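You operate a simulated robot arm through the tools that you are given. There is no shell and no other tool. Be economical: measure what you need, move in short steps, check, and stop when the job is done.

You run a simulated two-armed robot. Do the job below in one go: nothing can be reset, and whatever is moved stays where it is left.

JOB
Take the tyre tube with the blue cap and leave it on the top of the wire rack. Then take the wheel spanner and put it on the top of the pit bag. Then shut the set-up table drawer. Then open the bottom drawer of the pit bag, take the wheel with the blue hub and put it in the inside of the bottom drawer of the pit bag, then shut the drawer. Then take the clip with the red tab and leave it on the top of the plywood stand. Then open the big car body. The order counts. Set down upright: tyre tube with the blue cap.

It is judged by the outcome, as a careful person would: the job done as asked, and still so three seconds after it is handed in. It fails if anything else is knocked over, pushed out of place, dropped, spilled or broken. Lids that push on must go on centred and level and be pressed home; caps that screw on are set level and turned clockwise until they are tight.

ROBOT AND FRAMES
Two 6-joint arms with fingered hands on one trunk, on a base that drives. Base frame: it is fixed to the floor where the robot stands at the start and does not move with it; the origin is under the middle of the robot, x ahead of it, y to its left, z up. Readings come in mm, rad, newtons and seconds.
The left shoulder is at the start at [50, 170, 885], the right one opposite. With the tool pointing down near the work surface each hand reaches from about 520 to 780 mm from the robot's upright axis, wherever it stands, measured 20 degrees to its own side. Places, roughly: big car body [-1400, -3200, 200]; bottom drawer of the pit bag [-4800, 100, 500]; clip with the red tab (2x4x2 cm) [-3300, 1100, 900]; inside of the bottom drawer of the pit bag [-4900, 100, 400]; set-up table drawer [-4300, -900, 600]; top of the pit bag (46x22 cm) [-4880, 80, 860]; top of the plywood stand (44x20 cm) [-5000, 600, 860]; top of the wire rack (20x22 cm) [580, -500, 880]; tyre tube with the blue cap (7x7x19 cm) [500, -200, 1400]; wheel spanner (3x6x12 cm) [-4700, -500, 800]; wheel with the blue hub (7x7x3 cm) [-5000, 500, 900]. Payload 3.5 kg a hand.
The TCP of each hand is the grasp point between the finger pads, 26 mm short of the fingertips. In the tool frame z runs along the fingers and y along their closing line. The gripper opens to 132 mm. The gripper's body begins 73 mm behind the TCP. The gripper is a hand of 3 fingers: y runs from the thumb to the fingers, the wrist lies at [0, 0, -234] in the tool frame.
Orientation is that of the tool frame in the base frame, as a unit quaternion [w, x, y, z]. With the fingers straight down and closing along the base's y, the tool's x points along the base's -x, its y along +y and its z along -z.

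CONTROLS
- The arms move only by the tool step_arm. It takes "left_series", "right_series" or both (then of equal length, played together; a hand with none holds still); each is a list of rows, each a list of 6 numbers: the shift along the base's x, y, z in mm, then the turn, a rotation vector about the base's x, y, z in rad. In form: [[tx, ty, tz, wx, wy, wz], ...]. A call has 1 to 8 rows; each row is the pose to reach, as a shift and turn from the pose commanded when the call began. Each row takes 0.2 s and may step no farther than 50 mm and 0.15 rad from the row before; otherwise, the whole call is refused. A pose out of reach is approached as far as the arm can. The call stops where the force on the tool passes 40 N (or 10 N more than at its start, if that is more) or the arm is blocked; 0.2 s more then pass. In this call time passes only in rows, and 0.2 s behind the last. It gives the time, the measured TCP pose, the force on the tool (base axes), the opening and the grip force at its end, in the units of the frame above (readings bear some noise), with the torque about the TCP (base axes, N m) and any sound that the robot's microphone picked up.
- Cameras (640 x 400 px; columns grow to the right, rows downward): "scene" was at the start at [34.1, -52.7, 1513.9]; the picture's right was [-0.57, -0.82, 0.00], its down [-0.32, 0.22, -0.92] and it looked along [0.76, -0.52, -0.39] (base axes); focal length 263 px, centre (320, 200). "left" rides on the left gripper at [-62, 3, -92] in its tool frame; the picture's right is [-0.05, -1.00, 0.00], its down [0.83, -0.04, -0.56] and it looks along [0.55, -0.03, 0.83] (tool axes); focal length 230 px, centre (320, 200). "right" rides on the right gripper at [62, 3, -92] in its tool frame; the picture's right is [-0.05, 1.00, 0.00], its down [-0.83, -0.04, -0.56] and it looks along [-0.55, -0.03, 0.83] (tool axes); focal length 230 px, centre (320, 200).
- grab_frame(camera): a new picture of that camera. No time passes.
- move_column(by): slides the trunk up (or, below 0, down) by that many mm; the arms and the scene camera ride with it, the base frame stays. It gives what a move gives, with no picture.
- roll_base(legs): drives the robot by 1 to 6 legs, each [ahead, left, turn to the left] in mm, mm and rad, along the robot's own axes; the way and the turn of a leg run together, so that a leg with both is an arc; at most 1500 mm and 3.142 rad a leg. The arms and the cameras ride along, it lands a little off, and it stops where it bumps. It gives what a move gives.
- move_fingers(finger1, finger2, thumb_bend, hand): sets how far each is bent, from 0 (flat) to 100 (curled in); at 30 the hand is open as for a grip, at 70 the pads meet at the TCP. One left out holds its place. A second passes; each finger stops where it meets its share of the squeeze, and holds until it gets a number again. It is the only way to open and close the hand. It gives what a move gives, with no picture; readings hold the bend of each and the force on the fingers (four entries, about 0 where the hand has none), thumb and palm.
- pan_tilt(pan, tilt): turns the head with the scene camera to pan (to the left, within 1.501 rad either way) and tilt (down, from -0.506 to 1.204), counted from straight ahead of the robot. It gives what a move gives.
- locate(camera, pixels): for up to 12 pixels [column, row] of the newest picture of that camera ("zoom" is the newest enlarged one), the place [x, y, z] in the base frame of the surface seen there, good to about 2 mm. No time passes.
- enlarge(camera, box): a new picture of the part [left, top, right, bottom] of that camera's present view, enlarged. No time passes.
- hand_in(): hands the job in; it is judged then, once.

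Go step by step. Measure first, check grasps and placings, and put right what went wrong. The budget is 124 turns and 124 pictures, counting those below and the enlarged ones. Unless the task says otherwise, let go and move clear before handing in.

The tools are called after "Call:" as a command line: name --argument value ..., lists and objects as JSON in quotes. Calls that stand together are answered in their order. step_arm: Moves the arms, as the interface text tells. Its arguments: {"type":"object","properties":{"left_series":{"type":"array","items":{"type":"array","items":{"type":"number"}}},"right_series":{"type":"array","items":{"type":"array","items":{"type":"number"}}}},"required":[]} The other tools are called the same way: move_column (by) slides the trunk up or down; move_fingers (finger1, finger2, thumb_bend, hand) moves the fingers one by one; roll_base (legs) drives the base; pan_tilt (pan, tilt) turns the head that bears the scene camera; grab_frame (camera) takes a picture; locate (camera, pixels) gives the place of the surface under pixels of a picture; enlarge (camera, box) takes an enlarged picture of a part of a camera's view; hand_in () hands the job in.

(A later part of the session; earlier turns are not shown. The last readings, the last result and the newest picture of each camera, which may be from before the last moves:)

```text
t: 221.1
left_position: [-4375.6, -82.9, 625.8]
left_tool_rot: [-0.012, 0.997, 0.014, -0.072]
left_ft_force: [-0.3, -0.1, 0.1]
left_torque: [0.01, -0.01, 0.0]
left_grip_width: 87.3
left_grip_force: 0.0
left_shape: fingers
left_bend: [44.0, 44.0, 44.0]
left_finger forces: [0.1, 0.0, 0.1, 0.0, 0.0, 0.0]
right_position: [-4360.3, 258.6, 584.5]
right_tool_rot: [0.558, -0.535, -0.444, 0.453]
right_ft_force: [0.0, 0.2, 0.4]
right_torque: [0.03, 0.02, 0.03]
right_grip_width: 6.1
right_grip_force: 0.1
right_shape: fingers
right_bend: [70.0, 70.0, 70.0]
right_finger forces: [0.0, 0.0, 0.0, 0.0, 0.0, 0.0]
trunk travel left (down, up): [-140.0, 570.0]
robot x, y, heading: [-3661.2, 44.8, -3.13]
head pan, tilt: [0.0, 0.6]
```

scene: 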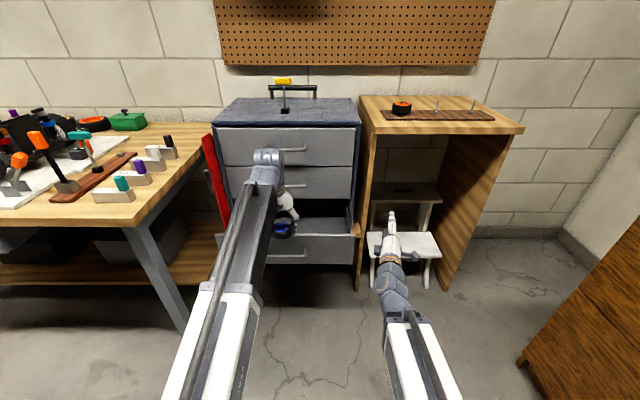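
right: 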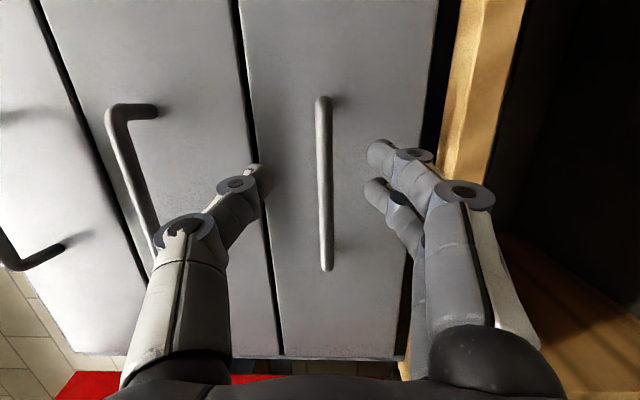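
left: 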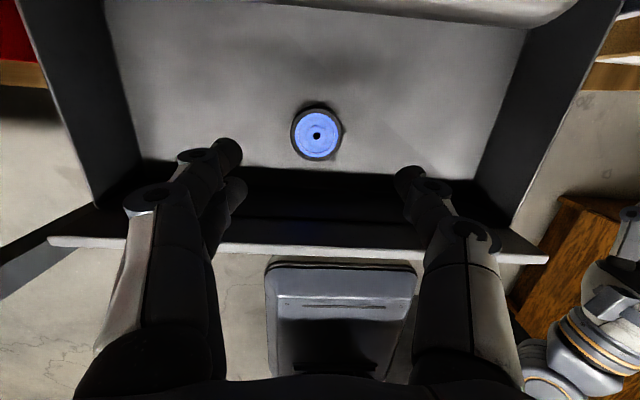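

The wheel lies flat in the drawer. I'll tuck the left hand back, bring the right fist to the drawer centre below the handle, and push.

Call:
step_arm --left_series '[[45, 0, 15, 0, 0, 0], [90, 0, 30, 0, 0, 0], [130, 0, 45, 0, 0, 0], [150, 0, 60, 0, 0, 0]]' --right_series '[[0, -42, 0, 0, 0, 0], [0, -84, 0, 0, 0, 0], [0, -126, 0, 0, 0, 0], [0, -160, 0, 0, 0, 0]]'

Call:
move_column --by -130

Call:
grab_frame --camera "scene"

```text
t: 222.1
left_position: [-4222.0, -83.1, 683.7]
left_tool_rot: [-0.011, 0.997, 0.014, -0.07]
left_ft_force: [-0.1, -0.1, -0.5]
left_torque: [-0.05, 0.0, 0.01]
left_grip_width: 87.4
left_grip_force: 0.0
left_shape: fingers
left_bend: [44.0, 44.0, 44.0]
left_finger forces: [0.1, 0.0, 0.0, 0.0, 0.0, 0.1]
right_position: [-4358.9, 103.0, 584.3]
right_tool_rot: [0.558, -0.535, -0.445, 0.452]
right_ft_force: [-0.4, 0.9, 0.0]
right_torque: [0.0, -0.01, 0.01]
right_grip_width: 6.1
right_grip_force: 0.1
right_shape: fingers
right_bend: [70.0, 70.0, 70.0]
right_finger forces: [0.1, 0.0, 0.0, 0.0, 0.0, 0.0]
trunk travel left (down, up): [-140.0, 570.0]
robot x, y, heading: [-3663.9, 43.9, -3.13]
head pan, tilt: [0.0, 0.6]
```

```text
t: 223.6
left_position: [-4223.3, -83.0, 553.4]
left_tool_rot: [-0.011, 0.997, 0.013, -0.072]
left_ft_force: [-0.2, 0.4, -0.4]
left_torque: [-0.01, -0.02, 0.01]
left_grip_width: 87.4
left_grip_force: 0.0
left_shape: fingers
left_bend: [44.0, 44.0, 44.0]
left_finger forces: [0.0, 0.1, 0.0, 0.1, 0.0, 0.0]
right_position: [-4359.3, 103.1, 453.4]
right_tool_rot: [0.558, -0.535, -0.445, 0.452]
right_ft_force: [-0.2, 0.1, 0.1]
right_torque: [0.0, 0.02, -0.01]
right_grip_width: 5.7
right_grip_force: 0.0
right_shape: fingers
right_bend: [70.0, 70.0, 70.0]
right_finger forces: [0.0, 0.0, 0.0, 0.0, 0.0, 0.0]
trunk travel left (down, up): [-10.0, 700.0]
robot x, y, heading: [-3664.0, 42.3, -3.133]
head pan, tilt: [0.0, 0.6]
```

```text
27 pictures are left
```

scene: 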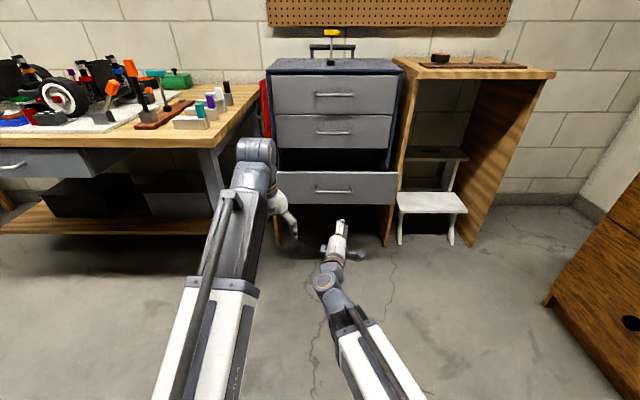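

Call:
roll_base --legs '[[300, 0, 0]]'

Call:
step_arm --right_series '[[-20, 0, 0, 0, 0, 0], [-40, 0, 0, 0, 0, 0], [-52, 0, 0, 0, 0, 0], [-64, 0, 0, 0, 0, 0], [-76, 0, 0, 0, 0, 0], [-88, 0, 0, 0, 0, 0]]'

Call:
grab_frame --camera "scene"

```text
t: 225.7
left_position: [-4526.4, -82.4, 553.3]
left_tool_rot: [-0.012, 0.997, 0.01, -0.072]
left_ft_force: [-0.5, -0.2, 0.5]
left_torque: [-0.02, 0.05, 0.0]
left_grip_width: 87.6
left_grip_force: 0.2
left_shape: fingers
left_bend: [44.0, 44.0, 44.0]
left_finger forces: [0.1, 0.1, 0.0, 0.0, 0.1, 0.0]
right_position: [-4660.5, 105.2, 453.9]
right_tool_rot: [0.56, -0.536, -0.442, 0.451]
right_ft_force: [1.1, -0.2, 0.0]
right_torque: [0.03, 0.03, 0.03]
right_grip_width: 5.2
right_grip_force: 0.5
right_shape: fingers
right_bend: [70.0, 70.0, 70.0]
right_finger forces: [0.0, 0.1, 0.0, 0.0, 1.1, 0.1]
trunk travel left (down, up): [-10.0, 700.0]
robot x, y, heading: [-3968.1, 41.9, -3.136]
head pan, tilt: [0.0, 0.6]
```

```text
t: 226.7
left_position: [-4525.2, -82.4, 553.9]
left_tool_rot: [-0.012, 0.997, 0.011, -0.071]
left_ft_force: [-0.2, 0.7, -0.1]
left_torque: [-0.03, -0.04, 0.01]
left_grip_width: 87.5
left_grip_force: 0.0
left_shape: fingers
left_bend: [44.0, 44.0, 44.0]
left_finger forces: [0.0, 0.1, 0.0, 0.0, 0.1, 0.0]
right_position: [-4716.4, 103.8, 451.2]
right_tool_rot: [0.558, -0.538, -0.443, 0.45]
right_ft_force: [17.1, -0.4, -6.0]
right_torque: [0.04, -0.1, 0.19]
right_grip_width: 3.8
right_grip_force: 9.6
right_shape: fingers
right_bend: [70.0, 73.0, 72.0]
right_finger forces: [0.0, 13.4, 0.0, 0.1, 5.9, 0.0]
trunk travel left (down, up): [-10.0, 700.0]
robot x, y, heading: [-3964.1, 39.4, -3.137]
head pan, tilt: [0.0, 0.6]
stopped in row 4 (right hand): the force on the tool passed its limit at 62 N (the readings are from after the stop); the commanded pose is now the measured one
```

```text
26 pictures are left
```

scene: 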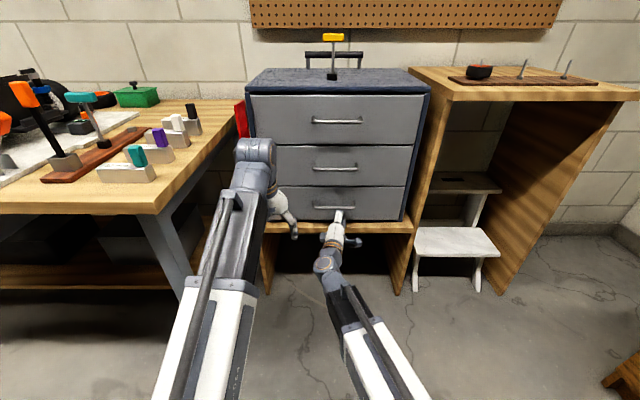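

Call:
locate --camera "scene" --pixels '[[320, 195], [390, 200], [320, 155], [370, 195], [325, 182], [300, 213]]'

Call:
roll_base --legs '[[-400, 0, 0]]'

Call:
move_column --by 400

Call:
pan_tilt --pan -1.2 --tilt 0.35

Call:
grab_frame --camera "scene"

```text
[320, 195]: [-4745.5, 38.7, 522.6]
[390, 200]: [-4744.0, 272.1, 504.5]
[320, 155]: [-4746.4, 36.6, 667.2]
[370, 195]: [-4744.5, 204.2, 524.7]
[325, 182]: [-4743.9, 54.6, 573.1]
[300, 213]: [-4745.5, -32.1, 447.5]
```

```text
t: 229.2
left_position: [-4120.5, -82.4, 553.8]
left_tool_rot: [-0.011, 0.997, 0.014, -0.071]
left_ft_force: [-0.2, -0.5, 0.6]
left_torque: [0.03, 0.01, 0.03]
left_grip_width: 87.5
left_grip_force: 0.0
left_shape: fingers
left_bend: [44.0, 44.0, 44.0]
left_finger forces: [0.0, 0.1, 0.0, 0.0, 0.1, 0.0]
right_position: [-4312.3, 104.8, 450.9]
right_tool_rot: [0.558, -0.536, -0.444, 0.451]
right_ft_force: [-0.8, 0.8, 0.0]
right_torque: [0.0, 0.0, 0.01]
right_grip_width: 5.7
right_grip_force: 0.0
right_shape: fingers
right_bend: [70.0, 70.0, 70.0]
right_finger forces: [0.0, 0.1, 0.0, 0.0, 0.1, 0.0]
trunk travel left (down, up): [-10.0, 700.0]
robot x, y, heading: [-3559.9, 41.2, -3.131]
head pan, tilt: [0.0, 0.6]
```

```text
t: 233.0
left_position: [-4120.1, -82.2, 953.3]
left_tool_rot: [-0.011, 0.997, 0.013, -0.071]
left_ft_force: [-0.2, 0.6, -0.9]
left_torque: [0.0, 0.02, -0.03]
left_grip_width: 87.3
left_grip_force: 0.1
left_shape: fingers
left_bend: [44.0, 44.0, 44.0]
left_finger forces: [0.1, 0.0, 0.1, 0.1, 0.0, 0.0]
right_position: [-4313.5, 104.2, 851.2]
right_tool_rot: [0.559, -0.536, -0.444, 0.451]
right_ft_force: [-0.4, 0.2, -1.0]
right_torque: [0.02, -0.01, 0.02]
right_grip_width: 5.8
right_grip_force: 0.1
right_shape: fingers
right_bend: [70.0, 70.0, 70.0]
right_finger forces: [0.1, 0.0, 0.1, 0.0, 0.1, 0.0]
trunk travel left (down, up): [-410.0, 300.0]
robot x, y, heading: [-3555.3, 42.1, -3.13]
head pan, tilt: [0.0, 0.6]
```

```text
t: 234.4
left_position: [-4120.5, -81.5, 953.8]
left_tool_rot: [-0.012, 0.997, 0.014, -0.072]
left_ft_force: [0.2, 0.0, -0.3]
left_torque: [0.03, 0.0, 0.01]
left_grip_width: 88.0
left_grip_force: 0.1
left_shape: fingers
left_bend: [44.0, 44.0, 44.0]
left_finger forces: [0.1, 0.1, 0.1, 0.1, 0.0, 0.0]
right_position: [-4314.0, 104.7, 851.8]
right_tool_rot: [0.558, -0.536, -0.444, 0.452]
right_ft_force: [1.2, -0.2, 0.2]
right_torque: [0.01, -0.02, 0.03]
right_grip_width: 5.7
right_grip_force: 0.1
right_shape: fingers
right_bend: [70.0, 70.0, 70.0]
right_finger forces: [0.0, 0.0, 0.0, 0.0, 0.0, 0.1]
trunk travel left (down, up): [-410.0, 300.0]
robot x, y, heading: [-3558.7, 44.9, -3.135]
head pan, tilt: [-1.201, 0.351]
```

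```text
25 pictures are left
```

scene: 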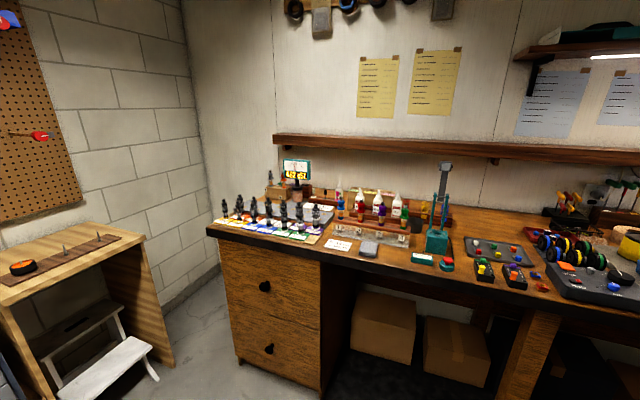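

The bag drawer is flush (x −4745). Now for the clip with the red tab on the right-hand bench.

Call:
enlarge --camera "scene" --box '[410, 225, 560, 305]'

Call:
locate --camera "zoom" --pixels '[[320, 200], [150, 180], [450, 220], [600, 270]]'

```text
4.27 times, centred on (485, 265) of scene
```

zoom: 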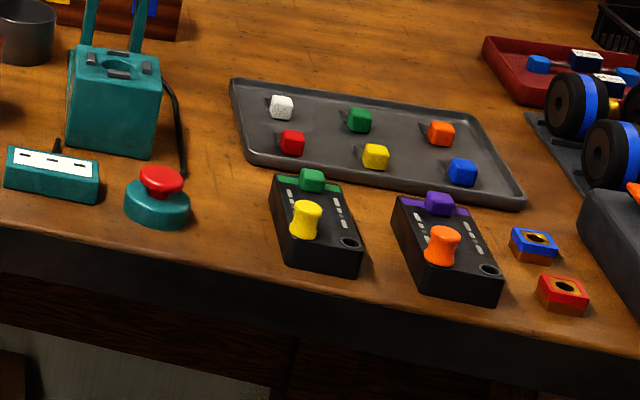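

```text
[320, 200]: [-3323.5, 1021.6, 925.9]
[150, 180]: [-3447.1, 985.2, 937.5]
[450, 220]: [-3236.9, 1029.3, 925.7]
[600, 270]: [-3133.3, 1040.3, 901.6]
```

Call:
enlarge --camera "scene" --box '[460, 235, 515, 275]'

Call:
locate --camera "zoom" --pixels '[[185, 165], [215, 165], [200, 150], [200, 180], [170, 165], [160, 165], [230, 180], [200, 195], [150, 60], [320, 205]]'

```text
10.00 times, centred on (488, 255) of scene
```

zoom: 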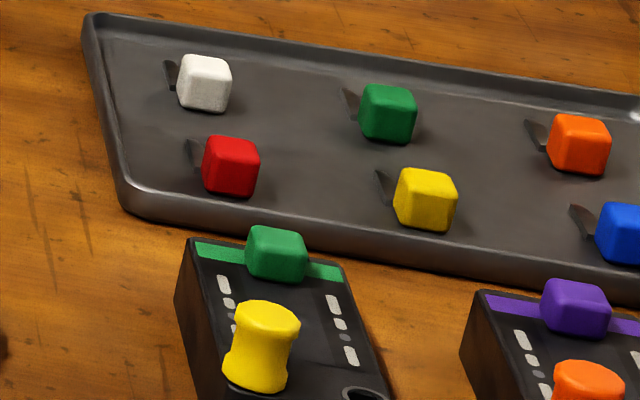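

```text
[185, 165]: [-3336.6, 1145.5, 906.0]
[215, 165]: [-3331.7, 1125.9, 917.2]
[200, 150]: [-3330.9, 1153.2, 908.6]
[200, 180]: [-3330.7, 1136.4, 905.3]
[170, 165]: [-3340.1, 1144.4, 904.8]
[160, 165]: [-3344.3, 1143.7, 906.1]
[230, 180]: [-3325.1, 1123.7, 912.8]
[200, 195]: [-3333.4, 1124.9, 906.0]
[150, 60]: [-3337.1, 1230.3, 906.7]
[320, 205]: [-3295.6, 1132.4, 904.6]
```

The red-tab clip sits in the tray at about (-3328,1132,913). I'll raise the trunk, tuck the right arm a bit, turn to face the bench and approach.

Call:
move_column --by 200

Call:
step_arm --right_series '[[30, 0, 10, 0, 0, 0], [60, 0, 20, 0, 0, 0], [90, 0, 30, 0, 0, 0]]' --left_series '[[0, 0, 0, 0, -0.07, 0], [0, 0, 0, 0, -0.14, 0], [0, 0, -20, 0, -0.14, 0]]'

Call:
roll_base --legs '[[0, 0, -1.582], [380, -356, 0]]'

Call:
pan_tilt --pan 0.1 --tilt 0.7

Call:
grab_frame --camera "scene"

Call:
grab_frame --camera "left"

```text
t: 236.6
left_position: [-4120.7, -81.7, 1154.0]
left_tool_rot: [-0.011, 0.997, 0.014, -0.072]
left_ft_force: [-0.3, 0.2, 2.3]
left_torque: [0.0, -0.04, 0.0]
left_grip_width: 87.5
left_grip_force: 0.1
left_shape: fingers
left_bend: [44.0, 44.0, 44.0]
left_finger forces: [0.1, 0.0, 0.0, 0.0, 0.0, 0.0]
right_position: [-4313.7, 104.4, 1052.3]
right_tool_rot: [0.558, -0.537, -0.444, 0.45]
right_ft_force: [-0.9, 0.2, 0.0]
right_torque: [-0.04, 0.02, -0.01]
right_grip_width: 5.6
right_grip_force: 0.2
right_shape: fingers
right_bend: [70.0, 70.0, 70.0]
right_finger forces: [0.1, 0.0, 0.0, 0.0, 0.0, 0.0]
trunk travel left (down, up): [-610.0, 100.0]
robot x, y, heading: [-3557.0, 43.3, -3.134]
head pan, tilt: [-1.201, 0.351]
```

```text
t: 237.4
left_position: [-4121.5, -83.1, 1132.2]
left_tool_rot: [-0.01, 1.0, 0.014, -0.001]
left_ft_force: [0.6, 0.3, -0.7]
left_torque: [-0.02, 0.01, 0.02]
left_grip_width: 87.8
left_grip_force: 0.0
left_shape: fingers
left_bend: [44.0, 44.0, 44.0]
left_finger forces: [0.0, 0.1, 0.0, 0.1, 0.0, 0.0]
left hand out of reach, approached as far as the arm can: row 2
right_position: [-4228.7, 99.9, 1079.6]
right_tool_rot: [0.558, -0.537, -0.444, 0.45]
right_ft_force: [0.1, 0.9, 0.1]
right_torque: [0.0, 0.01, 0.0]
right_grip_width: 6.0
right_grip_force: 0.0
right_shape: fingers
right_bend: [70.0, 70.0, 70.0]
right_finger forces: [0.0, 0.0, 0.1, 0.0, 0.0, 0.0]
right hand out of reach, approached as far as the arm can: row 3
trunk travel left (down, up): [-610.0, 100.0]
robot x, y, heading: [-3559.4, 43.8, -3.131]
head pan, tilt: [-1.201, 0.351]
```

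```text
t: 244.3
left_position: [-3297.2, 968.1, 1133.4]
left_tool_rot: [0.008, -0.702, 0.712, -0.007]
left_ft_force: [0.4, 0.9, 1.0]
left_torque: [0.01, 0.0, 0.02]
left_grip_width: 87.7
left_grip_force: 0.1
left_shape: fingers
left_bend: [44.0, 44.0, 44.0]
left_finger forces: [0.1, 0.0, 0.1, 0.0, 0.0, 0.1]
right_position: [-3109.2, 1068.0, 1079.6]
right_tool_rot: [0.712, -0.691, 0.08, -0.091]
right_ft_force: [-0.8, 0.4, -0.6]
right_torque: [0.0, -0.01, 0.0]
right_grip_width: 5.6
right_grip_force: 0.0
right_shape: fingers
right_bend: [70.0, 70.0, 70.0]
right_finger forces: [0.1, 0.0, 0.0, 0.0, 0.0, 0.1]
trunk travel left (down, up): [-610.0, 100.0]
robot x, y, heading: [-3190.8, 401.7, 1.536]
head pan, tilt: [-1.201, 0.351]
```

```text
t: 245.8
left_position: [-3295.6, 968.4, 1133.8]
left_tool_rot: [0.008, -0.702, 0.712, -0.007]
left_ft_force: [-0.3, 0.3, 0.3]
left_torque: [0.02, 0.02, -0.01]
left_grip_width: 87.7
left_grip_force: 0.0
left_shape: fingers
left_bend: [44.0, 44.0, 44.0]
left_finger forces: [0.0, 0.0, 0.1, 0.0, 0.1, 0.1]
right_position: [-3110.4, 1067.7, 1080.5]
right_tool_rot: [0.712, -0.692, 0.08, -0.091]
right_ft_force: [0.1, 0.6, 0.3]
right_torque: [-0.02, -0.03, 0.0]
right_grip_width: 5.8
right_grip_force: 0.2
right_shape: fingers
right_bend: [70.0, 70.0, 70.0]
right_finger forces: [0.0, 0.0, 0.1, 0.0, 0.0, 0.1]
trunk travel left (down, up): [-610.0, 100.0]
robot x, y, heading: [-3192.0, 398.5, 1.537]
head pan, tilt: [0.099, 0.7]
```

```text
22 pictures are left
```

scene: 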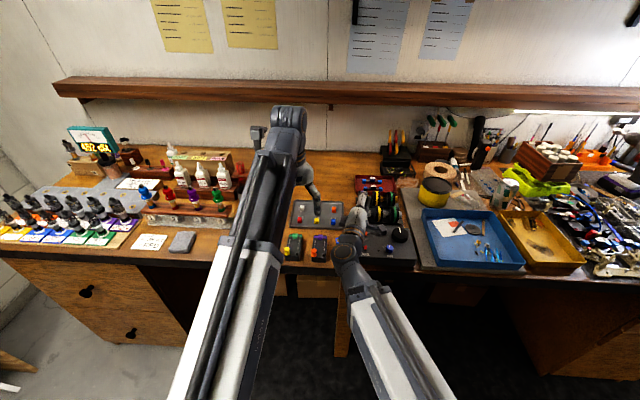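

```text
21 pictures are left
```

left: 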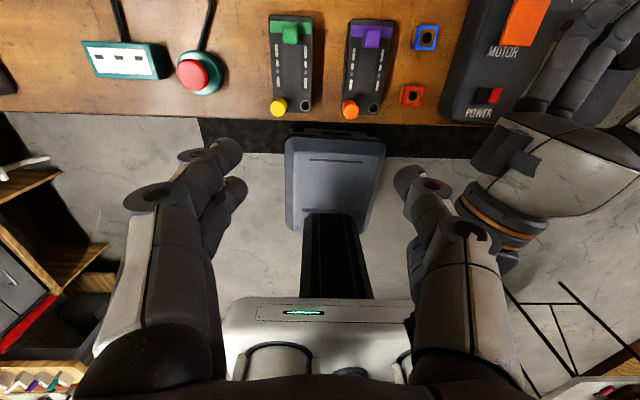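

Call:
roll_base --legs '[[70, 30, 0.03]]'

Call:
step_arm --left_series '[[0, 30, -35, 0, 0, 0], [0, 60, -70, 0, 0, 0], [0, 85, -105, 0, 0, 0], [0, 100, -130, 0, 0, 0]]'

Call:
move_fingers --hand "left" --finger1 52 --finger2 52 --thumb_bend 52

Call:
grab_frame --camera "left"

```text
t: 246.8
left_position: [-3342.4, 1036.5, 1133.2]
left_tool_rot: [-0.008, 0.713, -0.702, 0.008]
left_ft_force: [0.1, 0.2, -0.5]
left_torque: [-0.03, 0.0, 0.01]
left_grip_width: 87.4
left_grip_force: 0.1
left_shape: fingers
left_bend: [44.0, 44.0, 44.0]
left_finger forces: [0.0, 0.0, 0.1, 0.0, 0.0, 0.0]
right_position: [-3157.9, 1140.0, 1079.3]
right_tool_rot: [0.713, -0.693, 0.071, -0.081]
right_ft_force: [0.4, -0.3, 0.7]
right_torque: [-0.03, 0.03, -0.01]
right_grip_width: 5.8
right_grip_force: 0.1
right_shape: fingers
right_bend: [70.0, 70.0, 70.0]
right_finger forces: [0.1, 0.0, 0.0, 0.0, 0.0, 0.1]
trunk travel left (down, up): [-610.0, 100.0]
robot x, y, heading: [-3224.1, 471.8, 1.566]
head pan, tilt: [0.099, 0.7]
```

```text
t: 247.8
left_position: [-3340.1, 1133.3, 1004.9]
left_tool_rot: [-0.009, 0.712, -0.702, 0.007]
left_ft_force: [-0.6, 0.5, -0.4]
left_torque: [0.0, -0.02, 0.03]
left_grip_width: 87.5
left_grip_force: 0.0
left_shape: fingers
left_bend: [44.0, 44.0, 44.0]
left_finger forces: [0.1, 0.0, 0.1, 0.1, 0.0, 0.0]
right_position: [-3159.0, 1139.3, 1080.3]
right_tool_rot: [0.713, -0.693, 0.071, -0.081]
right_ft_force: [-0.1, -0.2, -0.9]
right_torque: [0.03, 0.0, 0.02]
right_grip_width: 5.7
right_grip_force: 0.0
right_shape: fingers
right_bend: [70.0, 70.0, 70.0]
right_finger forces: [0.0, 0.0, 0.0, 0.0, 0.0, 0.1]
trunk travel left (down, up): [-610.0, 100.0]
robot x, y, heading: [-3226.7, 473.3, 1.575]
head pan, tilt: [0.099, 0.7]
```

```text
t: 248.8
left_position: [-3339.4, 1133.4, 1005.2]
left_tool_rot: [-0.008, 0.713, -0.701, 0.006]
left_ft_force: [0.3, 0.5, 0.3]
left_torque: [0.0, -0.02, -0.02]
left_grip_width: 61.7
left_grip_force: 0.0
left_shape: fingers
left_bend: [52.0, 52.0, 52.0]
left_finger forces: [0.0, 0.0, 0.0, 0.0, 0.0, 0.0]
right_position: [-3159.0, 1140.7, 1079.5]
right_tool_rot: [0.713, -0.693, 0.07, -0.081]
right_ft_force: [-0.3, -0.2, 0.3]
right_torque: [0.01, -0.02, -0.02]
right_grip_width: 5.8
right_grip_force: 0.1
right_shape: fingers
right_bend: [70.0, 70.0, 70.0]
right_finger forces: [0.1, 0.0, 0.0, 0.0, 0.1, 0.1]
trunk travel left (down, up): [-610.0, 100.0]
robot x, y, heading: [-3225.1, 472.6, 1.564]
head pan, tilt: [0.099, 0.7]
```

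```text
20 pictures are left
```

left: 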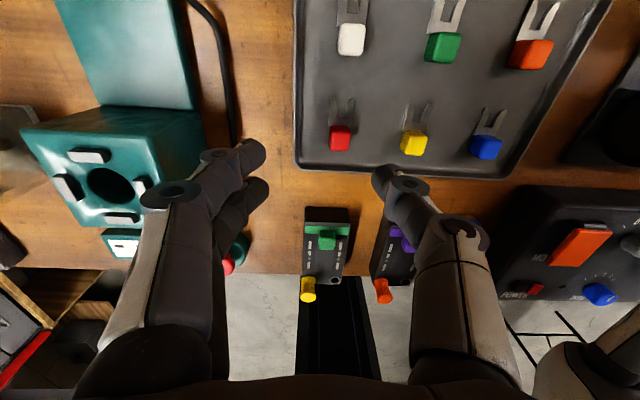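

Call:
locate --camera "left" --pixels '[[340, 130], [340, 145], [331, 138], [349, 138], [340, 112], [340, 102], [404, 140], [310, 150], [130, 110], [185, 170], [150, 60]]'

```text
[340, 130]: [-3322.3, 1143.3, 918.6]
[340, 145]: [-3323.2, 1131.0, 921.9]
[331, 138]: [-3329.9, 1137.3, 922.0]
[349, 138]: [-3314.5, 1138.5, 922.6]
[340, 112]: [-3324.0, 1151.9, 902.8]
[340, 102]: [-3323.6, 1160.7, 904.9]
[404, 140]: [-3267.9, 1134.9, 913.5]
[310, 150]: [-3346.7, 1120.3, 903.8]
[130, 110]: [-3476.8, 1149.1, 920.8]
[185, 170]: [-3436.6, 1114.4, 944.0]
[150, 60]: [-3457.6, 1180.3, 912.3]
```

The red tab is at (-3322,1137), top z 922, on the tray floor at 904. I'll descend and grip it.

Call:
step_arm --left_series '[[17, 3, -30, 0, 0, 0], [17, 3, -55, 0, 0, 0], [17, 3, -70, 0, 0, 0]]'

Call:
move_fingers --hand "left" --finger1 68 --finger2 68 --thumb_bend 68

Call:
grab_frame --camera "left"

```text
t: 249.7
left_position: [-3323.6, 1137.8, 944.5]
left_tool_rot: [-0.012, 0.712, -0.702, 0.001]
left_ft_force: [-0.5, -7.2, 24.7]
left_torque: [-0.33, 0.98, 0.26]
left_grip_width: 60.8
left_grip_force: 13.1
left_shape: fingers
left_bend: [54.0, 56.0, 52.0]
left_finger forces: [9.1, 16.5, 0.0, 0.0, 0.0, 0.0]
right_position: [-3158.7, 1138.4, 1081.7]
right_tool_rot: [0.714, -0.692, 0.071, -0.081]
right_ft_force: [0.9, 0.3, 0.9]
right_torque: [0.01, 0.03, -0.02]
right_grip_width: 5.7
right_grip_force: 0.1
right_shape: fingers
right_bend: [70.0, 70.0, 70.0]
right_finger forces: [0.0, 0.0, 0.1, 0.0, 0.1, 0.0]
trunk travel left (down, up): [-610.0, 100.0]
robot x, y, heading: [-3226.5, 469.9, 1.567]
head pan, tilt: [0.099, 0.7]
stopped in row 3 (left hand): the force on the tool passed its limit at 47 N (the readings are from after the stop); the commanded pose is now the measured one
```

```text
t: 250.7
left_position: [-3323.7, 1138.1, 941.3]
left_tool_rot: [-0.011, 0.712, -0.702, 0.002]
left_ft_force: [-3.3, -1.7, 8.6]
left_torque: [-0.05, 0.19, 0.05]
left_grip_width: 16.7
left_grip_force: 9.0
left_shape: fingers
left_bend: [67.0, 68.0, 67.0]
left_finger forces: [7.0, 8.5, 0.0, 0.1, 2.2, 0.1]
right_position: [-3158.0, 1139.7, 1080.0]
right_tool_rot: [0.713, -0.692, 0.071, -0.081]
right_ft_force: [-0.8, 0.6, -0.6]
right_torque: [0.0, -0.01, -0.01]
right_grip_width: 5.5
right_grip_force: 0.1
right_shape: fingers
right_bend: [70.0, 70.0, 70.0]
right_finger forces: [0.0, 0.0, 0.0, 0.0, 0.0, 0.0]
trunk travel left (down, up): [-610.0, 100.0]
robot x, y, heading: [-3223.7, 468.0, 1.565]
head pan, tilt: [0.099, 0.7]
```

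```text
19 pictures are left
```

left: 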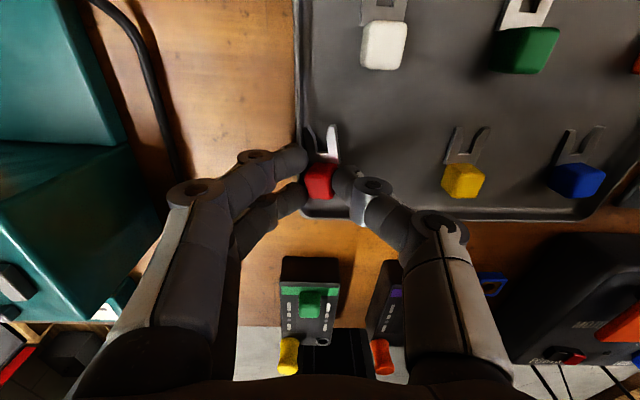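

The fingertips touched the tray rim, but the fingers now pinch the red tab (16.7 mm). I'll lift gently and check.

Call:
step_arm --left_series '[[0, 0, 10, 0, 0, 0], [0, 0, 35, 0, 0, 0], [0, 0, 70, 0, 0, 0]]'

Call:
grab_frame --camera "left"

```text
t: 251.4
left_position: [-3321.8, 1139.2, 1013.4]
left_tool_rot: [-0.011, 0.712, -0.702, 0.003]
left_ft_force: [-0.3, 0.4, -0.2]
left_torque: [-0.02, -0.02, 0.01]
left_grip_width: 13.5
left_grip_force: 2.0
left_shape: fingers
left_bend: [68.0, 66.0, 67.0]
left_finger forces: [0.0, 1.8, 0.0, 0.0, 1.6, 0.0]
right_position: [-3157.9, 1140.3, 1079.9]
right_tool_rot: [0.713, -0.693, 0.069, -0.08]
right_ft_force: [-1.4, 0.3, 0.2]
right_torque: [0.03, -0.04, 0.01]
right_grip_width: 5.8
right_grip_force: 0.0
right_shape: fingers
right_bend: [70.0, 70.0, 70.0]
right_finger forces: [0.0, 0.1, 0.1, 0.0, 0.0, 0.0]
trunk travel left (down, up): [-610.0, 100.0]
robot x, y, heading: [-3224.2, 472.9, 1.566]
head pan, tilt: [0.099, 0.7]
```

```text
18 pictures are left
```

left: 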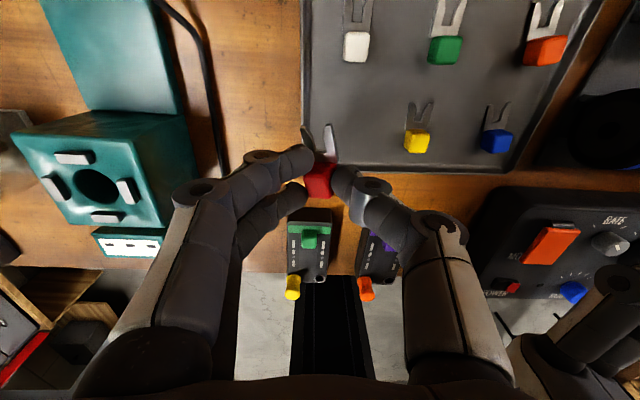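

The clip is up, held lightly (about 2 N). I'll firm the grip slightly, raise it a bit, and drive diagonally to the plywood stand.

Call:
move_fingers --hand "left" --finger1 68 --finger2 69 --thumb_bend 69

Call:
step_arm --left_series '[[0, -10, 25, 0, 0, 0], [0, -20, 45, 0, 0, 0]]'

Call:
roll_base --legs '[[-250, 0, 0], [0, 0, 1.572]]'

Call:
grab_frame --camera "left"

```text
t: 252.4
left_position: [-3323.1, 1138.3, 1012.2]
left_tool_rot: [-0.011, 0.713, -0.701, 0.003]
left_ft_force: [0.1, -0.4, 0.0]
left_torque: [0.0, 0.0, 0.0]
left_grip_width: 12.9
left_grip_force: 2.3
left_shape: fingers
left_bend: [68.0, 66.0, 68.0]
left_finger forces: [0.1, 2.5, 0.0, 0.0, 2.3, 0.0]
right_position: [-3158.2, 1139.7, 1079.7]
right_tool_rot: [0.712, -0.694, 0.07, -0.081]
right_ft_force: [1.2, -0.6, -0.2]
right_torque: [0.0, -0.03, -0.02]
right_grip_width: 5.5
right_grip_force: 0.1
right_shape: fingers
right_bend: [70.0, 70.0, 70.0]
right_finger forces: [0.1, 0.0, 0.1, 0.1, 0.0, 0.0]
trunk travel left (down, up): [-610.0, 100.0]
robot x, y, heading: [-3226.8, 469.8, 1.567]
head pan, tilt: [0.099, 0.7]
```

```text
t: 253.1
left_position: [-3324.6, 1121.3, 1059.3]
left_tool_rot: [-0.01, 0.712, -0.702, 0.003]
left_ft_force: [0.4, 0.9, -0.1]
left_torque: [0.03, -0.01, -0.02]
left_grip_width: 13.0
left_grip_force: 2.1
left_shape: fingers
left_bend: [68.0, 66.0, 68.0]
left_finger forces: [0.0, 2.5, 0.0, 0.1, 2.2, 0.0]
right_position: [-3158.8, 1139.9, 1080.6]
right_tool_rot: [0.713, -0.693, 0.071, -0.081]
right_ft_force: [0.1, 1.1, 0.5]
right_torque: [-0.01, -0.04, 0.03]
right_grip_width: 5.5
right_grip_force: 0.0
right_shape: fingers
right_bend: [70.0, 70.0, 70.0]
right_finger forces: [0.0, 0.1, 0.0, 0.0, 0.0, 0.1]
trunk travel left (down, up): [-610.0, 100.0]
robot x, y, heading: [-3220.4, 474.7, 1.568]
head pan, tilt: [0.099, 0.7]
```

```text
t: 258.6
left_position: [-3882.1, 161.1, 1059.4]
left_tool_rot: [-0.01, 1.0, -0.029, -0.006]
left_ft_force: [-0.2, -0.2, 0.4]
left_torque: [0.03, 0.0, 0.02]
left_grip_width: 12.9
left_grip_force: 2.3
left_shape: fingers
left_bend: [68.0, 66.0, 68.0]
left_finger forces: [0.1, 2.3, 0.0, 0.0, 2.2, 0.0]
right_position: [-3889.3, 328.5, 1080.0]
right_tool_rot: [0.577, -0.556, -0.42, 0.426]
right_ft_force: [0.5, 0.2, 0.5]
right_torque: [0.01, 0.0, 0.01]
right_grip_width: 5.6
right_grip_force: 0.1
right_shape: fingers
right_bend: [70.0, 70.0, 70.0]
right_finger forces: [0.0, 0.1, 0.0, 0.0, 0.1, 0.0]
trunk travel left (down, up): [-610.0, 100.0]
robot x, y, heading: [-3222.1, 211.3, 3.063]
head pan, tilt: [0.099, 0.7]
```

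```text
17 pictures are left
```

left: 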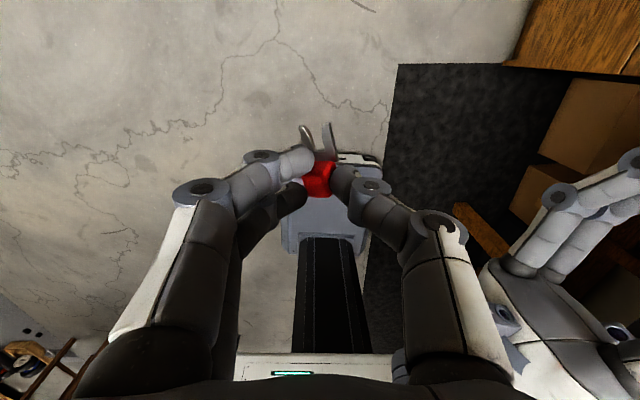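

Call:
roll_base --legs '[[0, 0, 0.078], [1030, -490, 0]]'

Call:
grab_frame --camera "left"

```text
t: 264.4
left_position: [-4863.6, 579.8, 1060.7]
left_tool_rot: [-0.01, 1.0, 0.011, -0.005]
left_ft_force: [0.2, -0.1, 0.0]
left_torque: [0.0, 0.01, 0.01]
left_grip_width: 13.0
left_grip_force: 2.4
left_shape: fingers
left_bend: [68.0, 66.0, 68.0]
left_finger forces: [0.0, 2.4, 0.1, 0.0, 2.3, 0.0]
right_position: [-4883.4, 744.5, 1081.3]
right_tool_rot: [0.561, -0.538, -0.443, 0.448]
right_ft_force: [0.6, 0.3, 0.8]
right_torque: [-0.05, 0.0, 0.01]
right_grip_width: 5.8
right_grip_force: 0.0
right_shape: fingers
right_bend: [70.0, 70.0, 70.0]
right_finger forces: [0.1, 0.1, 0.0, 0.0, 0.1, 0.0]
trunk travel left (down, up): [-610.0, 100.0]
robot x, y, heading: [-4210.2, 685.8, 3.141]
head pan, tilt: [0.099, 0.7]
stopped in leg 2: the robot was blocked; the commanded pose is now the measured one
```

```text
16 pictures are left
```

left: 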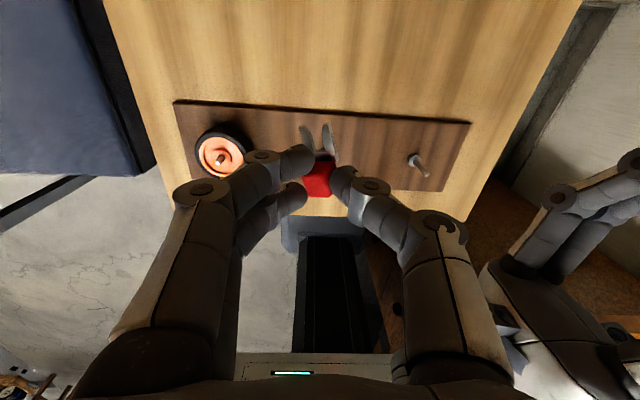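

The base stopped against the bench's drawer unit, but the hand can reach from here. I'll reach over the free part of the stand and lower.

Call:
step_arm --left_series '[[-40, 5, 0, 0, 0, 0], [-80, 10, 0, 0, 0, 0], [-97, 12, -30, 0, 0, 0], [-97, 12, -75, 0, 0, 0], [-97, 12, -115, 0, 0, 0], [-97, 12, -145, 0, 0, 0], [-97, 12, -152, 0, 0, 0]]'

Call:
grab_frame --camera "left"

```text
t: 266.0
left_position: [-4958.5, 593.1, 909.2]
left_tool_rot: [-0.01, 1.0, 0.01, -0.006]
left_ft_force: [0.1, 0.4, 0.5]
left_torque: [0.02, 0.0, 0.01]
left_grip_width: 12.7
left_grip_force: 2.1
left_shape: fingers
left_bend: [68.0, 66.0, 68.0]
left_finger forces: [0.0, 2.3, 0.0, 0.1, 2.2, 0.0]
left hand out of reach, approached as far as the arm can: row 2, 3, 4, 5
right_position: [-4882.7, 745.9, 1082.8]
right_tool_rot: [0.56, -0.539, -0.442, 0.448]
right_ft_force: [-0.7, 0.1, 1.1]
right_torque: [0.0, 0.0, 0.0]
right_grip_width: 5.8
right_grip_force: 0.1
right_shape: fingers
right_bend: [70.0, 70.0, 70.0]
right_finger forces: [0.0, 0.0, 0.0, 0.0, 0.0, 0.0]
trunk travel left (down, up): [-610.0, 100.0]
robot x, y, heading: [-4210.9, 678.6, 3.136]
head pan, tilt: [0.099, 0.7]
```

```text
15 pictures are left
```

left: 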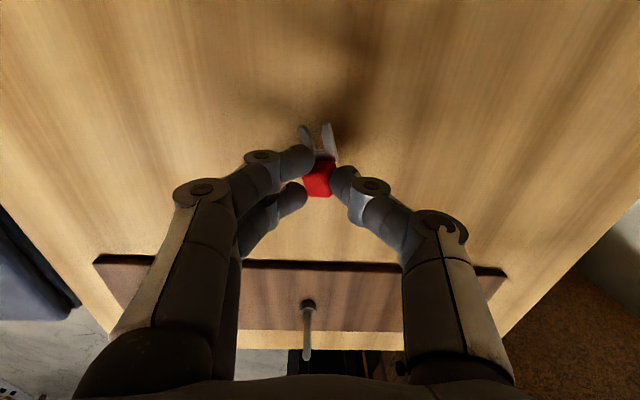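

Call:
locate --camera "left" --pixels '[[318, 172], [318, 190], [327, 130], [305, 135], [330, 150]]'

Call:
step_arm --left_series '[[0, 0, -4, 0, 0, 0], [0, 0, -8, 0, 0, 0]]'

```text
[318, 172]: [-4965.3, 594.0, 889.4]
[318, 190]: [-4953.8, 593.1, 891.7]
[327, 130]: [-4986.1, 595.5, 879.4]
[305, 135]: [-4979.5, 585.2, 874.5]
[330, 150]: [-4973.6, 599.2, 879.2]
```

```text
t: 266.6
left_position: [-4959.4, 592.8, 901.1]
left_tool_rot: [-0.011, 1.0, 0.01, -0.006]
left_ft_force: [0.0, 0.3, 0.0]
left_torque: [-0.02, 0.01, 0.02]
left_grip_width: 12.7
left_grip_force: 1.7
left_shape: fingers
left_bend: [68.0, 66.0, 68.0]
left_finger forces: [0.1, 2.3, 0.1, 0.0, 2.3, 0.0]
right_position: [-4883.8, 745.3, 1082.7]
right_tool_rot: [0.561, -0.539, -0.442, 0.446]
right_ft_force: [-0.1, 0.2, -0.1]
right_torque: [0.0, 0.0, 0.01]
right_grip_width: 5.7
right_grip_force: 0.0
right_shape: fingers
right_bend: [70.0, 70.0, 70.0]
right_finger forces: [0.1, 0.1, 0.0, 0.0, 0.0, 0.1]
trunk travel left (down, up): [-610.0, 100.0]
robot x, y, heading: [-4212.6, 684.6, 3.141]
head pan, tilt: [0.099, 0.7]
```

Call:
step_arm --left_series '[[0, 0, -3, 0, 0, 0], [0, 0, -4, 0, 0, 0]]'

Call:
move_fingers --hand "left" --finger1 60 --finger2 60 --thumb_bend 60

Call:
step_arm --left_series '[[0, 0, 30, 0, 0, 0], [0, 0, 70, 0, 0, 0], [0, 0, 115, 0, 0, 0], [40, 0, 145, 0, 0, 0], [85, 0, 145, 0, 0, 0]]'

Call:
grab_frame --camera "left"

```text
t: 267.2
left_position: [-4960.0, 592.2, 897.4]
left_tool_rot: [-0.01, 1.0, 0.01, -0.006]
left_ft_force: [0.4, 1.2, 6.1]
left_torque: [0.06, -0.03, 0.0]
left_grip_width: 13.1
left_grip_force: 3.9
left_shape: fingers
left_bend: [68.0, 67.0, 68.0]
left_finger forces: [0.0, 3.3, 0.0, 0.0, 5.7, 0.1]
right_position: [-4883.4, 745.5, 1082.3]
right_tool_rot: [0.56, -0.539, -0.442, 0.447]
right_ft_force: [0.6, 0.8, 0.2]
right_torque: [-0.01, 0.01, -0.01]
right_grip_width: 5.9
right_grip_force: 0.1
right_shape: fingers
right_bend: [70.0, 70.0, 70.0]
right_finger forces: [0.1, 0.0, 0.0, 0.1, 0.0, 0.0]
trunk travel left (down, up): [-610.0, 100.0]
robot x, y, heading: [-4209.0, 681.0, 3.144]
head pan, tilt: [0.099, 0.7]
```

```text
t: 268.2
left_position: [-4958.5, 591.3, 895.6]
left_tool_rot: [-0.01, 1.0, 0.01, -0.007]
left_ft_force: [0.2, -0.7, 0.8]
left_torque: [-0.01, 0.0, -0.01]
left_grip_width: 34.5
left_grip_force: 0.1
left_shape: fingers
left_bend: [60.0, 60.0, 60.0]
left_finger forces: [0.0, 0.1, 0.0, 0.0, 0.0, 0.0]
right_position: [-4883.3, 745.0, 1082.5]
right_tool_rot: [0.561, -0.539, -0.441, 0.448]
right_ft_force: [1.1, -0.2, 0.0]
right_torque: [-0.03, 0.0, 0.0]
right_grip_width: 5.9
right_grip_force: 0.0
right_shape: fingers
right_bend: [70.0, 70.0, 70.0]
right_finger forces: [0.0, 0.0, 0.1, 0.0, 0.0, 0.1]
trunk travel left (down, up): [-610.0, 100.0]
robot x, y, heading: [-4211.5, 682.4, 3.141]
head pan, tilt: [0.099, 0.7]
```

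```text
t: 269.4
left_position: [-4875.6, 592.7, 1041.2]
left_tool_rot: [-0.009, 1.0, 0.009, -0.004]
left_ft_force: [0.5, 0.0, 1.0]
left_torque: [-0.03, 0.03, 0.01]
left_grip_width: 34.4
left_grip_force: 0.2
left_shape: fingers
left_bend: [60.0, 60.0, 60.0]
left_finger forces: [0.0, 0.1, 0.0, 0.1, 0.0, 0.0]
left hand out of reach, approached as far as the arm can: row 1, 2, 3
right_position: [-4882.8, 745.7, 1083.2]
right_tool_rot: [0.56, -0.54, -0.442, 0.447]
right_ft_force: [-0.2, -0.2, 0.1]
right_torque: [-0.01, 0.0, 0.03]
right_grip_width: 5.9
right_grip_force: 0.0
right_shape: fingers
right_bend: [70.0, 70.0, 70.0]
right_finger forces: [0.1, 0.0, 0.0, 0.0, 0.1, 0.1]
trunk travel left (down, up): [-610.0, 100.0]
robot x, y, heading: [-4214.1, 682.4, 3.14]
head pan, tilt: [0.099, 0.7]
```

```text
14 pictures are left
```

left: 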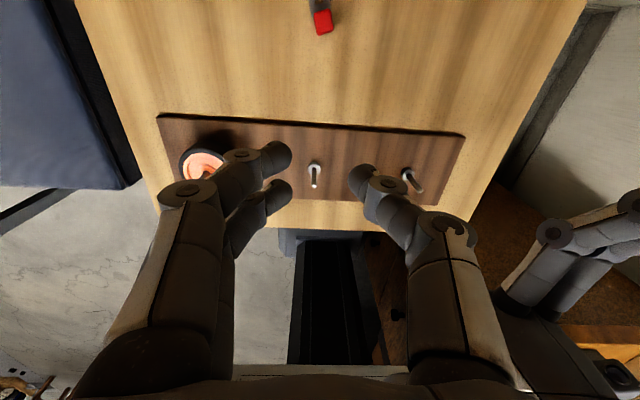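

The clip rests on the stand. Last task: the big car body. I'll drive to the open floor facing −y and look.

Call:
roll_base --legs '[[-1400, 0, 0], [0, 0, 1.571], [1500, 0, 0], [700, 0, 0]]'

Call:
pan_tilt --pan 0.6 --tilt 0.45

Call:
grab_frame --camera "scene"

```text
t: 270.9
left_position: [-4810.6, 587.7, 1041.2]
left_tool_rot: [-0.011, 1.0, 0.013, -0.005]
left_ft_force: [-1.0, 1.5, 0.7]
left_torque: [0.01, -0.02, -0.03]
left_grip_width: 34.4
left_grip_force: 0.1
left_shape: fingers
left_bend: [60.0, 60.0, 60.0]
left_finger forces: [0.0, 0.1, 0.1, 0.1, 0.1, 0.0]
right_position: [-4819.0, 740.0, 1082.3]
right_tool_rot: [0.561, -0.537, -0.443, 0.448]
right_ft_force: [-0.3, -0.8, -0.4]
right_torque: [-0.03, -0.01, 0.01]
right_grip_width: 5.8
right_grip_force: 0.1
right_shape: fingers
right_bend: [70.0, 70.0, 70.0]
right_finger forces: [0.1, 0.0, 0.0, 0.0, 0.1, 0.0]
trunk travel left (down, up): [-610.0, 100.0]
robot x, y, heading: [-4151.2, 685.9, -3.136]
head pan, tilt: [0.099, 0.7]
stopped in leg 1: the robot was blocked; the commanded pose is now the measured one
```

```text
t: 271.8
left_position: [-4811.7, 587.8, 1041.2]
left_tool_rot: [-0.012, 1.0, 0.012, -0.005]
left_ft_force: [0.2, -0.1, 0.0]
left_torque: [-0.03, -0.01, 0.0]
left_grip_width: 34.3
left_grip_force: 0.1
left_shape: fingers
left_bend: [60.0, 60.0, 60.0]
left_finger forces: [0.0, 0.0, 0.0, 0.0, 0.0, 0.0]
right_position: [-4818.5, 740.5, 1083.1]
right_tool_rot: [0.562, -0.536, -0.443, 0.447]
right_ft_force: [0.7, -0.4, 0.2]
right_torque: [0.02, 0.04, -0.01]
right_grip_width: 5.7
right_grip_force: 0.0
right_shape: fingers
right_bend: [70.0, 70.0, 70.0]
right_finger forces: [0.0, 0.1, 0.0, 0.0, 0.0, 0.0]
trunk travel left (down, up): [-610.0, 100.0]
robot x, y, heading: [-4146.7, 685.5, -3.144]
head pan, tilt: [0.6, 0.45]
```

```text
13 pictures are left
```

scene: 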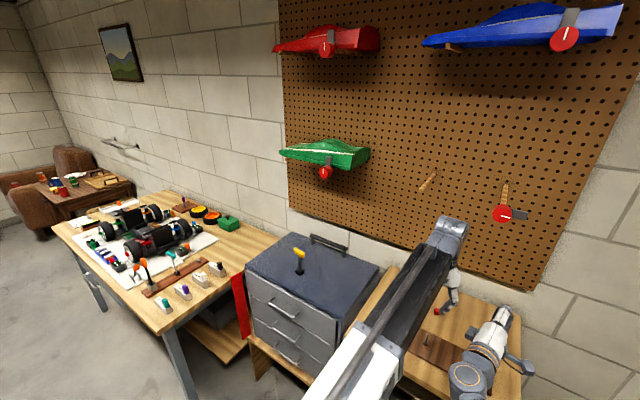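

The base is rubbing the bench drawer unit on the right. I'll sidestep left first, then continue.

Call:
roll_base --legs '[[0, 130, 0], [-1250, 0, 0], [0, 0, 1.571], [1500, 0, 0], [500, 0, 0]]'

Call:
pan_tilt --pan 0.6 --tilt 0.4

Call:
grab_frame --camera "scene"

```text
t: 292.5
left_position: [-2815.5, -2133.3, 1039.4]
left_tool_rot: [-0.003, 0.696, 0.718, -0.01]
left_ft_force: [0.2, -0.7, 0.5]
left_torque: [-0.01, 0.03, -0.03]
left_grip_width: 34.3
left_grip_force: 0.0
left_shape: fingers
left_bend: [60.0, 60.0, 60.0]
left_finger forces: [0.0, 0.0, 0.1, 0.0, 0.0, 0.2]
right_position: [-2968.7, -2141.5, 1079.8]
right_tool_rot: [0.077, -0.066, -0.693, 0.713]
right_ft_force: [-0.1, 0.2, -0.4]
right_torque: [0.01, -0.01, 0.0]
right_grip_width: 5.7
right_grip_force: 0.1
right_shape: fingers
right_bend: [70.0, 70.0, 70.0]
right_finger forces: [0.0, 0.0, 0.1, 0.0, 0.0, 0.0]
trunk travel left (down, up): [-610.0, 100.0]
robot x, y, heading: [-2911.1, -1469.6, -1.563]
head pan, tilt: [0.6, 0.45]
```

```text
t: 293.1
left_position: [-2813.4, -2133.1, 1040.3]
left_tool_rot: [-0.003, 0.696, 0.718, -0.01]
left_ft_force: [0.4, 1.2, 0.2]
left_torque: [-0.02, -0.01, -0.03]
left_grip_width: 34.2
left_grip_force: 0.1
left_shape: fingers
left_bend: [60.0, 60.0, 60.0]
left_finger forces: [0.0, 0.1, 0.0, 0.0, 0.0, 0.1]
right_position: [-2968.1, -2140.8, 1080.0]
right_tool_rot: [0.077, -0.065, -0.694, 0.713]
right_ft_force: [-0.5, 0.2, 0.1]
right_torque: [0.0, 0.01, 0.0]
right_grip_width: 6.0
right_grip_force: 0.0
right_shape: fingers
right_bend: [70.0, 70.0, 70.0]
right_finger forces: [0.1, 0.0, 0.0, 0.0, 0.0, 0.1]
trunk travel left (down, up): [-610.0, 100.0]
robot x, y, heading: [-2909.2, -1470.6, -1.561]
head pan, tilt: [0.6, 0.4]
```

```text
12 pictures are left
```

scene: 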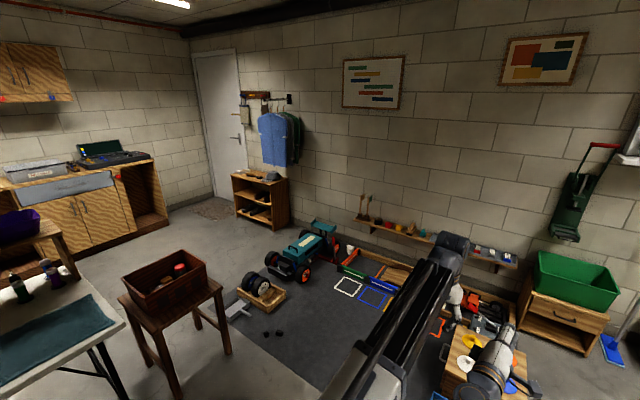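

Call:
enlarge --camera "scene" --box '[220, 200, 380, 320]'

Call:
locate --camera "zoom" --pixels '[[330, 170], [290, 185], [370, 190], [410, 120], [330, 280], [200, 240], [460, 210], [180, 350], [380, 170], [340, 150], [60, 440], [320, 200]]'

Call:
locate --camera "scene" --pixels '[[175, 290], [220, 290], [175, 395], [230, 350], [275, 330], [350, 285], [120, 320]]'

```text
3.33 times, centred on (300, 260) of scene
```

zoom: 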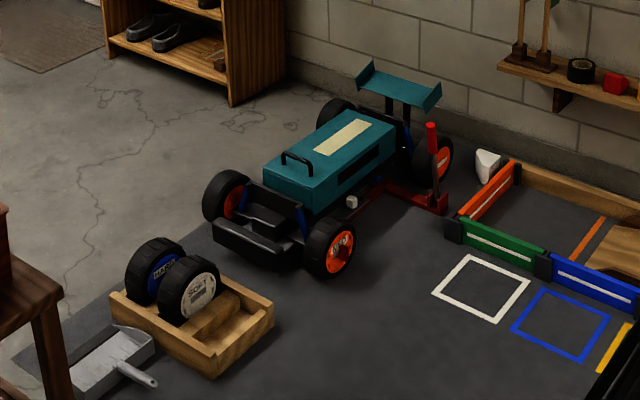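

```text
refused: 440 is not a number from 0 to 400
```

```text
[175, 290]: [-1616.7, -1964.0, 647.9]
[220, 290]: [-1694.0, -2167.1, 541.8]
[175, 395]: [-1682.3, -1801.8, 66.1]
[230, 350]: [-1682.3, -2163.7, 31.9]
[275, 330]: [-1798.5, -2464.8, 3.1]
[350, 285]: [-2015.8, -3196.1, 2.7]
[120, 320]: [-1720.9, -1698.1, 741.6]
```

Call:
locate --camera "zoom" --pixels '[[296, 155], [284, 160], [311, 170], [270, 165], [315, 185], [352, 118], [392, 122], [320, 205], [375, 150], [285, 190], [400, 85], [350, 140]]'

Call:
locate --camera "zoom" --pixels '[[225, 195], [330, 245], [250, 240], [435, 160], [340, 105], [350, 200], [380, 185], [440, 205], [240, 290], [120, 290], [210, 375], [315, 210]]'

```text
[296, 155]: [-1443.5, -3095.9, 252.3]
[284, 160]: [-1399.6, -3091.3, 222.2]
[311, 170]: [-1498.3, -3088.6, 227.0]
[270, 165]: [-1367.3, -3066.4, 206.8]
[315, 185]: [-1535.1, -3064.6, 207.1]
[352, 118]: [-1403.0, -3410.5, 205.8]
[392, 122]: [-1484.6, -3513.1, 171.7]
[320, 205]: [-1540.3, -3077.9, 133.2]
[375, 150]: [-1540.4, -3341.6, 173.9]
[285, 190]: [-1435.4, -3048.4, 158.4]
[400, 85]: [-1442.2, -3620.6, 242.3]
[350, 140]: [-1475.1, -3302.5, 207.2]
```

```text
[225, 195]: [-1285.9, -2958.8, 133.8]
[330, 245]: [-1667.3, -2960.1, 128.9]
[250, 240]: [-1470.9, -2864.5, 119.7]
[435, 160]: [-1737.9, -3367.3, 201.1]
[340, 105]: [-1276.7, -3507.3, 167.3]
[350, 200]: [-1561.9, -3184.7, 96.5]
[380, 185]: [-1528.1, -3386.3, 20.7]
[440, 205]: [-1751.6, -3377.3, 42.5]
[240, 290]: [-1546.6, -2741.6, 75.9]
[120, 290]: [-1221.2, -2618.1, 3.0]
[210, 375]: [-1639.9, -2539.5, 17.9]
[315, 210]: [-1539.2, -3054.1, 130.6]
```

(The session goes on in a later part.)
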